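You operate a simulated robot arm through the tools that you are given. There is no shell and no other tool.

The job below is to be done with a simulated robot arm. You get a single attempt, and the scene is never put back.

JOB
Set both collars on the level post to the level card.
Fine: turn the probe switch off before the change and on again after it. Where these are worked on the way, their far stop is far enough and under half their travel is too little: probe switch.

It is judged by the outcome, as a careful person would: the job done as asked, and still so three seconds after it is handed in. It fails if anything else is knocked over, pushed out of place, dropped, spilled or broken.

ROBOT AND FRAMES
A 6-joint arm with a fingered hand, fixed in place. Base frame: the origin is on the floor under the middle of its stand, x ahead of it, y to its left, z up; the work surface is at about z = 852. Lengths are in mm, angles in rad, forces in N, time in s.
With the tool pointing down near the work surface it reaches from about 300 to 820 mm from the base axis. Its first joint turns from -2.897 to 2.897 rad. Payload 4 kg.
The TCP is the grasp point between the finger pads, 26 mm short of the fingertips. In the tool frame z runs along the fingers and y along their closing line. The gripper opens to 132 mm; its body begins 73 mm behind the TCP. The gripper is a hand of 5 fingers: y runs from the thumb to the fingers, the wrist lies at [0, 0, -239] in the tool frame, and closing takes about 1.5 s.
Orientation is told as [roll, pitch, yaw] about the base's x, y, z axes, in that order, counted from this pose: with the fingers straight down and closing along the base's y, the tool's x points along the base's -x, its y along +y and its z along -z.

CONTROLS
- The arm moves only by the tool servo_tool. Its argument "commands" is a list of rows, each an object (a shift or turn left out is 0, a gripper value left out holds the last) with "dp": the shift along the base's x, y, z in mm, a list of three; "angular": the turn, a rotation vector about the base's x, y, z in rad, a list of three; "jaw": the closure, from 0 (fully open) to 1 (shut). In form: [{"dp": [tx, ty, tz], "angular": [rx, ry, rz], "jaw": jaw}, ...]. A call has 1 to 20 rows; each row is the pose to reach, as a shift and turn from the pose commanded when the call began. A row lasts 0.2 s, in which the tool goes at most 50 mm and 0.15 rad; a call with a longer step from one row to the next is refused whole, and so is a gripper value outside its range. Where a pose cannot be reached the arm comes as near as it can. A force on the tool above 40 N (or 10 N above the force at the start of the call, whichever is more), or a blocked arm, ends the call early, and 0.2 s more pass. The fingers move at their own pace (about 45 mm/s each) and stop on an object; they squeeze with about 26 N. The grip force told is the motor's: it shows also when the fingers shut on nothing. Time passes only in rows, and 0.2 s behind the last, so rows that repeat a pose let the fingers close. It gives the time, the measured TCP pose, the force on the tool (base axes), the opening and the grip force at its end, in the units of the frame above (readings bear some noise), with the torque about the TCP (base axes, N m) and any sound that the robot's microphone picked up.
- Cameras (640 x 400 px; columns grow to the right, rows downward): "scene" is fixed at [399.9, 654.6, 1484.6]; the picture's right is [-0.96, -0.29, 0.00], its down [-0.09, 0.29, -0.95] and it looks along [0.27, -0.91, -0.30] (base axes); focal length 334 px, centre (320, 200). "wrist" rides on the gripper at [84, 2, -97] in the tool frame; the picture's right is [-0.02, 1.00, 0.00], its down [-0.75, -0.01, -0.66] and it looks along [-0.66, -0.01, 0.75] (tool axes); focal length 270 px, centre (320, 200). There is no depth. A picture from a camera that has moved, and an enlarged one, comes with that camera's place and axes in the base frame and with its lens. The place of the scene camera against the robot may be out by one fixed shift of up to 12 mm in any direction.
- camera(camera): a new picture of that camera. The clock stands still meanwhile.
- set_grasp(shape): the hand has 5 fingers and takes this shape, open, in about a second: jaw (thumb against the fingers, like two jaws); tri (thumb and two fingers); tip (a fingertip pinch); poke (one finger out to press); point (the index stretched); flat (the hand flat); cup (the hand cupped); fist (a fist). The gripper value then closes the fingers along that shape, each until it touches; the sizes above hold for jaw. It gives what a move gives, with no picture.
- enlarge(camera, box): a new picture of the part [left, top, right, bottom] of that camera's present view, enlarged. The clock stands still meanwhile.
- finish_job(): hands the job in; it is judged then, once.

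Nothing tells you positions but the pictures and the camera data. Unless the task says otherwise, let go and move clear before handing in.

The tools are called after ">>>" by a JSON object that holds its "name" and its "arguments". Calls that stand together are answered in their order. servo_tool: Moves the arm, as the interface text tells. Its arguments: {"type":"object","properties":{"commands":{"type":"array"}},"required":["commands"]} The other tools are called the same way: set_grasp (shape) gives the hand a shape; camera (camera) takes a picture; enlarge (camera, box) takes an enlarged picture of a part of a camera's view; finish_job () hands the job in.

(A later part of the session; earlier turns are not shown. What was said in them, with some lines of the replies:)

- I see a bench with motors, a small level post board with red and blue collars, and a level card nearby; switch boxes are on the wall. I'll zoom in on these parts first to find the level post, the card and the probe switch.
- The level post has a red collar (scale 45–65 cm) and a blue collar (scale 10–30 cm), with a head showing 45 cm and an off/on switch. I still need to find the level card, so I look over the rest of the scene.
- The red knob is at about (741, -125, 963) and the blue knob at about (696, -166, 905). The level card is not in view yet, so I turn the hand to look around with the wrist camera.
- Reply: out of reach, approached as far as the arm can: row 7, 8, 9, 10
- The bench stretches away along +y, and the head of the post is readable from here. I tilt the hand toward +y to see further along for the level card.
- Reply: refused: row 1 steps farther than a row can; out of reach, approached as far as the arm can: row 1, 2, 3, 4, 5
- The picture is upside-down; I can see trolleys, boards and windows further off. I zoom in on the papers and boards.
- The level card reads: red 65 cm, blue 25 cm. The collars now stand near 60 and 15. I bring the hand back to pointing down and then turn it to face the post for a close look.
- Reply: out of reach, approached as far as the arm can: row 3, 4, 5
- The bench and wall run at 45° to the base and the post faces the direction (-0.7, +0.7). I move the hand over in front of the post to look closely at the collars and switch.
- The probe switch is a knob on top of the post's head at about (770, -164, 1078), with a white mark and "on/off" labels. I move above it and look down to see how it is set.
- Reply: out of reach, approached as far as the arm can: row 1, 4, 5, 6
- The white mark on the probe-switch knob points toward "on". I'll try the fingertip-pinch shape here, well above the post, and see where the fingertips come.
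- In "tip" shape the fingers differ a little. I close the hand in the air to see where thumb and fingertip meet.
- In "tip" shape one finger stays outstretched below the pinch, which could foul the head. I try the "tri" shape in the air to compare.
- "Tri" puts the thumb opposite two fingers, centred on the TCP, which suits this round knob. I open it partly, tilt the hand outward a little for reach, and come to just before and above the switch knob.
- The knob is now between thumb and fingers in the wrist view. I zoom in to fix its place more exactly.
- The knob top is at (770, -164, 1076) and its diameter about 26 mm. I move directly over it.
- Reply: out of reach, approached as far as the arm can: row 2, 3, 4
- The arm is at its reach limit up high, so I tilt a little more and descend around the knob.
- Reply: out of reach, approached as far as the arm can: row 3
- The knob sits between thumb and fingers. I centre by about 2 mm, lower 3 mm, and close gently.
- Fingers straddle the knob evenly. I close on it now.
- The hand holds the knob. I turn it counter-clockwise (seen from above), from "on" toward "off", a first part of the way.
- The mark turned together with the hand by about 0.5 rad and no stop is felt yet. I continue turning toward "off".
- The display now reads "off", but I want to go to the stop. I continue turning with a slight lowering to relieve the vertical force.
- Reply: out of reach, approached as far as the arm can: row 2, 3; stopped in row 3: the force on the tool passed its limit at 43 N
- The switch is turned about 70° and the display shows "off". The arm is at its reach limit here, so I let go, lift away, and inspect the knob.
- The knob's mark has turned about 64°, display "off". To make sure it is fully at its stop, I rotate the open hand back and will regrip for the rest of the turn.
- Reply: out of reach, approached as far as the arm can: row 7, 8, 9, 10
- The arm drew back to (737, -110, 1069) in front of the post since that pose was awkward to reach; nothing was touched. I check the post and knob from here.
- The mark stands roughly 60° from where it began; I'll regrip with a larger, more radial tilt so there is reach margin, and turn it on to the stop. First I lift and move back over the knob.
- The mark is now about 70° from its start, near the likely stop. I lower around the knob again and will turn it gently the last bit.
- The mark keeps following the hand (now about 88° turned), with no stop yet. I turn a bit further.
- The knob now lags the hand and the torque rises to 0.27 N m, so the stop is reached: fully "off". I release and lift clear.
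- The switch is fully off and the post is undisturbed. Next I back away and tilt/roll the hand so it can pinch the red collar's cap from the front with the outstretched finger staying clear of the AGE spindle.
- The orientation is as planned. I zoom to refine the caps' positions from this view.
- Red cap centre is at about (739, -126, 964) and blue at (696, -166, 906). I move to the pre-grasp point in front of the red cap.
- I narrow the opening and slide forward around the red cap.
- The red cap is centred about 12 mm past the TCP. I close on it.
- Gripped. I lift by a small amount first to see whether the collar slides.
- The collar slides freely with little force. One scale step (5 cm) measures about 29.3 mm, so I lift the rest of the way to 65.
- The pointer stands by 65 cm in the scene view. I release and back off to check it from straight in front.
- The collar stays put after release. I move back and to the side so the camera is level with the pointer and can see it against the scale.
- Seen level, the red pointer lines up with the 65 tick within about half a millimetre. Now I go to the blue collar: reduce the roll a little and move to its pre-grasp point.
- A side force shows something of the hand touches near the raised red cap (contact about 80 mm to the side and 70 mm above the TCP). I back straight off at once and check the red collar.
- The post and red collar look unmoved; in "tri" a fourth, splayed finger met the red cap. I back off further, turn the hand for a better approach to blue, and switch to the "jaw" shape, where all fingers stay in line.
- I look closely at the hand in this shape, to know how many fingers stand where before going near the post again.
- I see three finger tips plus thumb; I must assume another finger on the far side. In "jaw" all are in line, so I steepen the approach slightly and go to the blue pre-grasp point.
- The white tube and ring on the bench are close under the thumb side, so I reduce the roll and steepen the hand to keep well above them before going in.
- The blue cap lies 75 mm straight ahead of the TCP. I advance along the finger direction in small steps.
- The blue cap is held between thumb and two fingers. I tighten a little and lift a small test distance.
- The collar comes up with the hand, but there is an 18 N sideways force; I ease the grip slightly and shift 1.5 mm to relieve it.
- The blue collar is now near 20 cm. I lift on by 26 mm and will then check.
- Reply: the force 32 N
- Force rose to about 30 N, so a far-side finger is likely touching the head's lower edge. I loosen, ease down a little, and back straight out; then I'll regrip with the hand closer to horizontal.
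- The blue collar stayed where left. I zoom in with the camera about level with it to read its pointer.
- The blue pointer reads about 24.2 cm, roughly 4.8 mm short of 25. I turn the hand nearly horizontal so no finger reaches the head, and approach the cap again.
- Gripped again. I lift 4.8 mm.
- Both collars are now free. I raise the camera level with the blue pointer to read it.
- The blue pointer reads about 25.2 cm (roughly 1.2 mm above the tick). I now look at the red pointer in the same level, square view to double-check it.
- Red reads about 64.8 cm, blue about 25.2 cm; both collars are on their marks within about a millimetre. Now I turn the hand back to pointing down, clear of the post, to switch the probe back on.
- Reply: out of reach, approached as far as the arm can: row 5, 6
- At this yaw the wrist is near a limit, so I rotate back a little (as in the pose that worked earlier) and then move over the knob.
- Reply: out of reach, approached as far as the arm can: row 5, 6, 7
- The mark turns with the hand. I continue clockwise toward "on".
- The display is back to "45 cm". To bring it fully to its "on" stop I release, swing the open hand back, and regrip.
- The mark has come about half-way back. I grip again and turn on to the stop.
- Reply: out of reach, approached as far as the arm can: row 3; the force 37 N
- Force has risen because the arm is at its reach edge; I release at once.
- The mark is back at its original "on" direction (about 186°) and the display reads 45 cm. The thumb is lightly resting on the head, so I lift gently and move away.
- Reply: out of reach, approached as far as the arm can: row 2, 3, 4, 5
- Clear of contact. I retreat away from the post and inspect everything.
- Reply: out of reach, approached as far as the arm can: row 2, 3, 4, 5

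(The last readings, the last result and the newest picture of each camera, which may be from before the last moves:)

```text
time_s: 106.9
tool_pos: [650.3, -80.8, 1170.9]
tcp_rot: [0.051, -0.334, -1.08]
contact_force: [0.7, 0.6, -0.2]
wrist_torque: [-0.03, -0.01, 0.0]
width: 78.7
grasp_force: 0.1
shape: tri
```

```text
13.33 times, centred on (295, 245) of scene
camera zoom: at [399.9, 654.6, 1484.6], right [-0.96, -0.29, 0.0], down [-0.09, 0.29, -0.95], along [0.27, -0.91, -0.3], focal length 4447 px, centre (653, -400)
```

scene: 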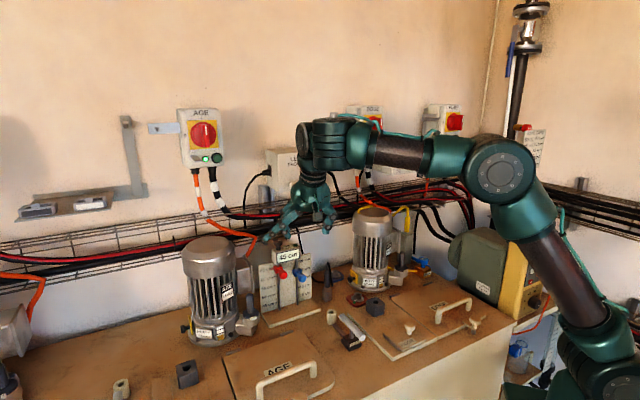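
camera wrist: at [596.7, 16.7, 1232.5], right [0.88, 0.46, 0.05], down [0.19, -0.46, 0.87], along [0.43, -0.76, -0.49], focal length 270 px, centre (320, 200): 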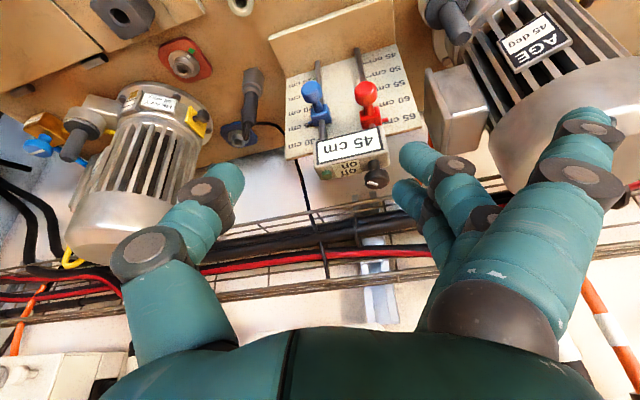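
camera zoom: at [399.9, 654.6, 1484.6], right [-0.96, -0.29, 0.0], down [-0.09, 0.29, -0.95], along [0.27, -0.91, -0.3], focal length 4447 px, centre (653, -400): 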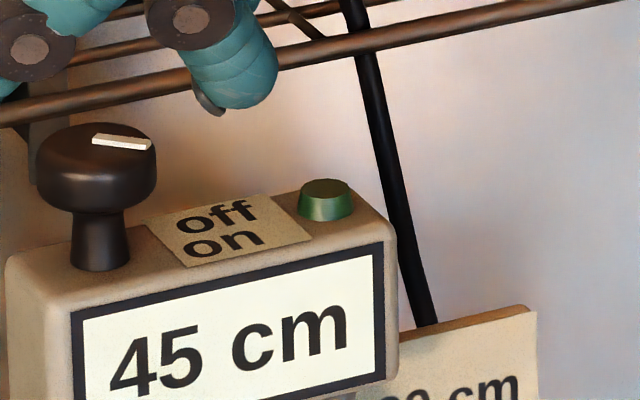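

Everything is in place: red at 65, blue at 25, switch mark back at "on" and display showing 45 cm. I move the hand a bit further clear and take a last look.

>>> {"name": "servo_tool", "arguments": {"commands": [{"dp": [-10, 8, 0], "angular": [0, 0, 0.1]}, {"dp": [-25, 18, 0], "angular": [0, 0, 0.2]}, {"dp": [-45, 30, 0], "angular": [0, 0, 0.3]}, {"dp": [-70, 40, 0], "angular": [0, 0, 0.4]}, {"dp": [-100, 50, 0], "angular": [0, 0, 0.5]}, {"dp": [-100, 50, 0], "angular": [0, 0, 0.5]}]}}

>>> {"name": "camera", "arguments": {"camera": "scene"}}

>>> {"name": "enlarge", "arguments": {"camera": "scene", "box": [260, 230, 330, 330]}}

>>> {"name": "enlarge", "arguments": {"camera": "scene", "box": [275, 250, 325, 285]}}

```text
time_s: 108.3
tool_pos: [523.4, -11.5, 1149.4]
tcp_rot: [0.091, -0.297, -0.587]
contact_force: [1.1, 0.2, -0.2]
wrist_torque: [-0.02, -0.03, -0.02]
width: 78.9
grasp_force: 0.1
shape: tri
```

```text
taken
```

scene: 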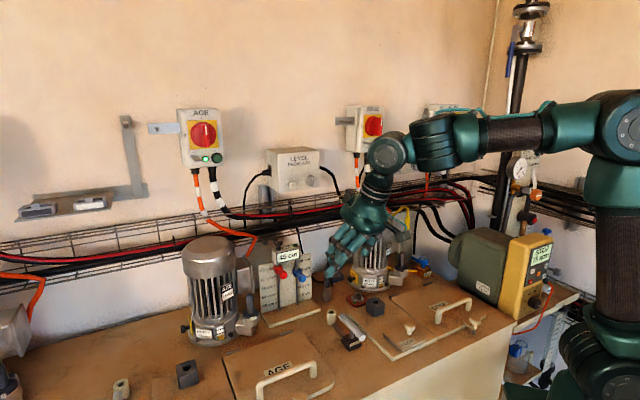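

```text
4.00 times, centred on (295, 280) of scene
camera zoom: at [399.9, 654.6, 1484.6], right [-0.96, -0.29, 0.0], down [-0.09, 0.29, -0.95], along [0.27, -0.91, -0.3], focal length 1334 px, centre (420, -120)
```

zoom: 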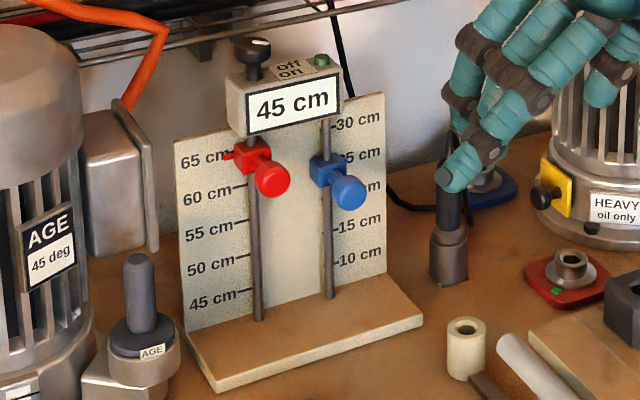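

```text
11.43 times, centred on (300, 268) of scene
camera zoom: at [399.9, 654.6, 1484.6], right [-0.96, -0.29, 0.0], down [-0.09, 0.29, -0.95], along [0.27, -0.91, -0.3], focal length 3812 px, centre (549, -571)
```

zoom: 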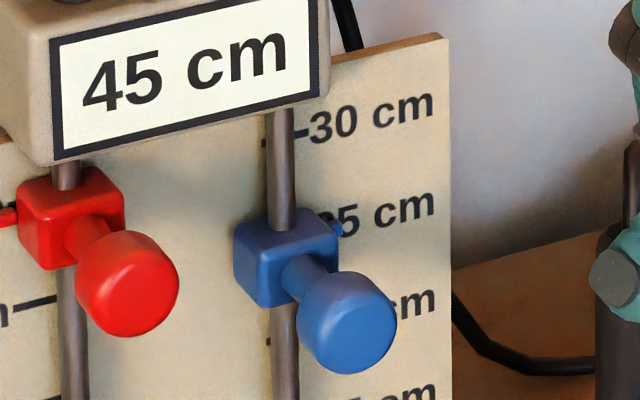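

The red collar stands at 65 cm and the blue at 25 cm. The probe switch is on again with the display at 45 cm, the post is where it was, and the hand is clear with no contact force. I hand the job in.

>>> {"name": "finish_job", "arguments": {}}

```text
The job is handed in.
```

I set both collars to the level card (red 65 cm, blue 25 cm) and handed the job in.

- **Collars:** viewed level with the scale, red read about 64.8 cm and blue about 25.2 cm, each roughly 1 mm from its mark. Both stayed put after I let go.
- **Probe switch:** I turned it off to its stop before moving the collars. Afterwards I turned it back until its mark returned to the starting "on" direction. The display reads 45 cm again.
- **Contacts:** the hand pressed briefly near the red cap and, I think, the head's lower edge while I worked on the blue collar. The thumb also rested on the head after I switched back on. Side forces on the post reached about 37 N at the switch knob. The post and the things around it look unmoved in the final pictures.

The hand is open and clear of the post.
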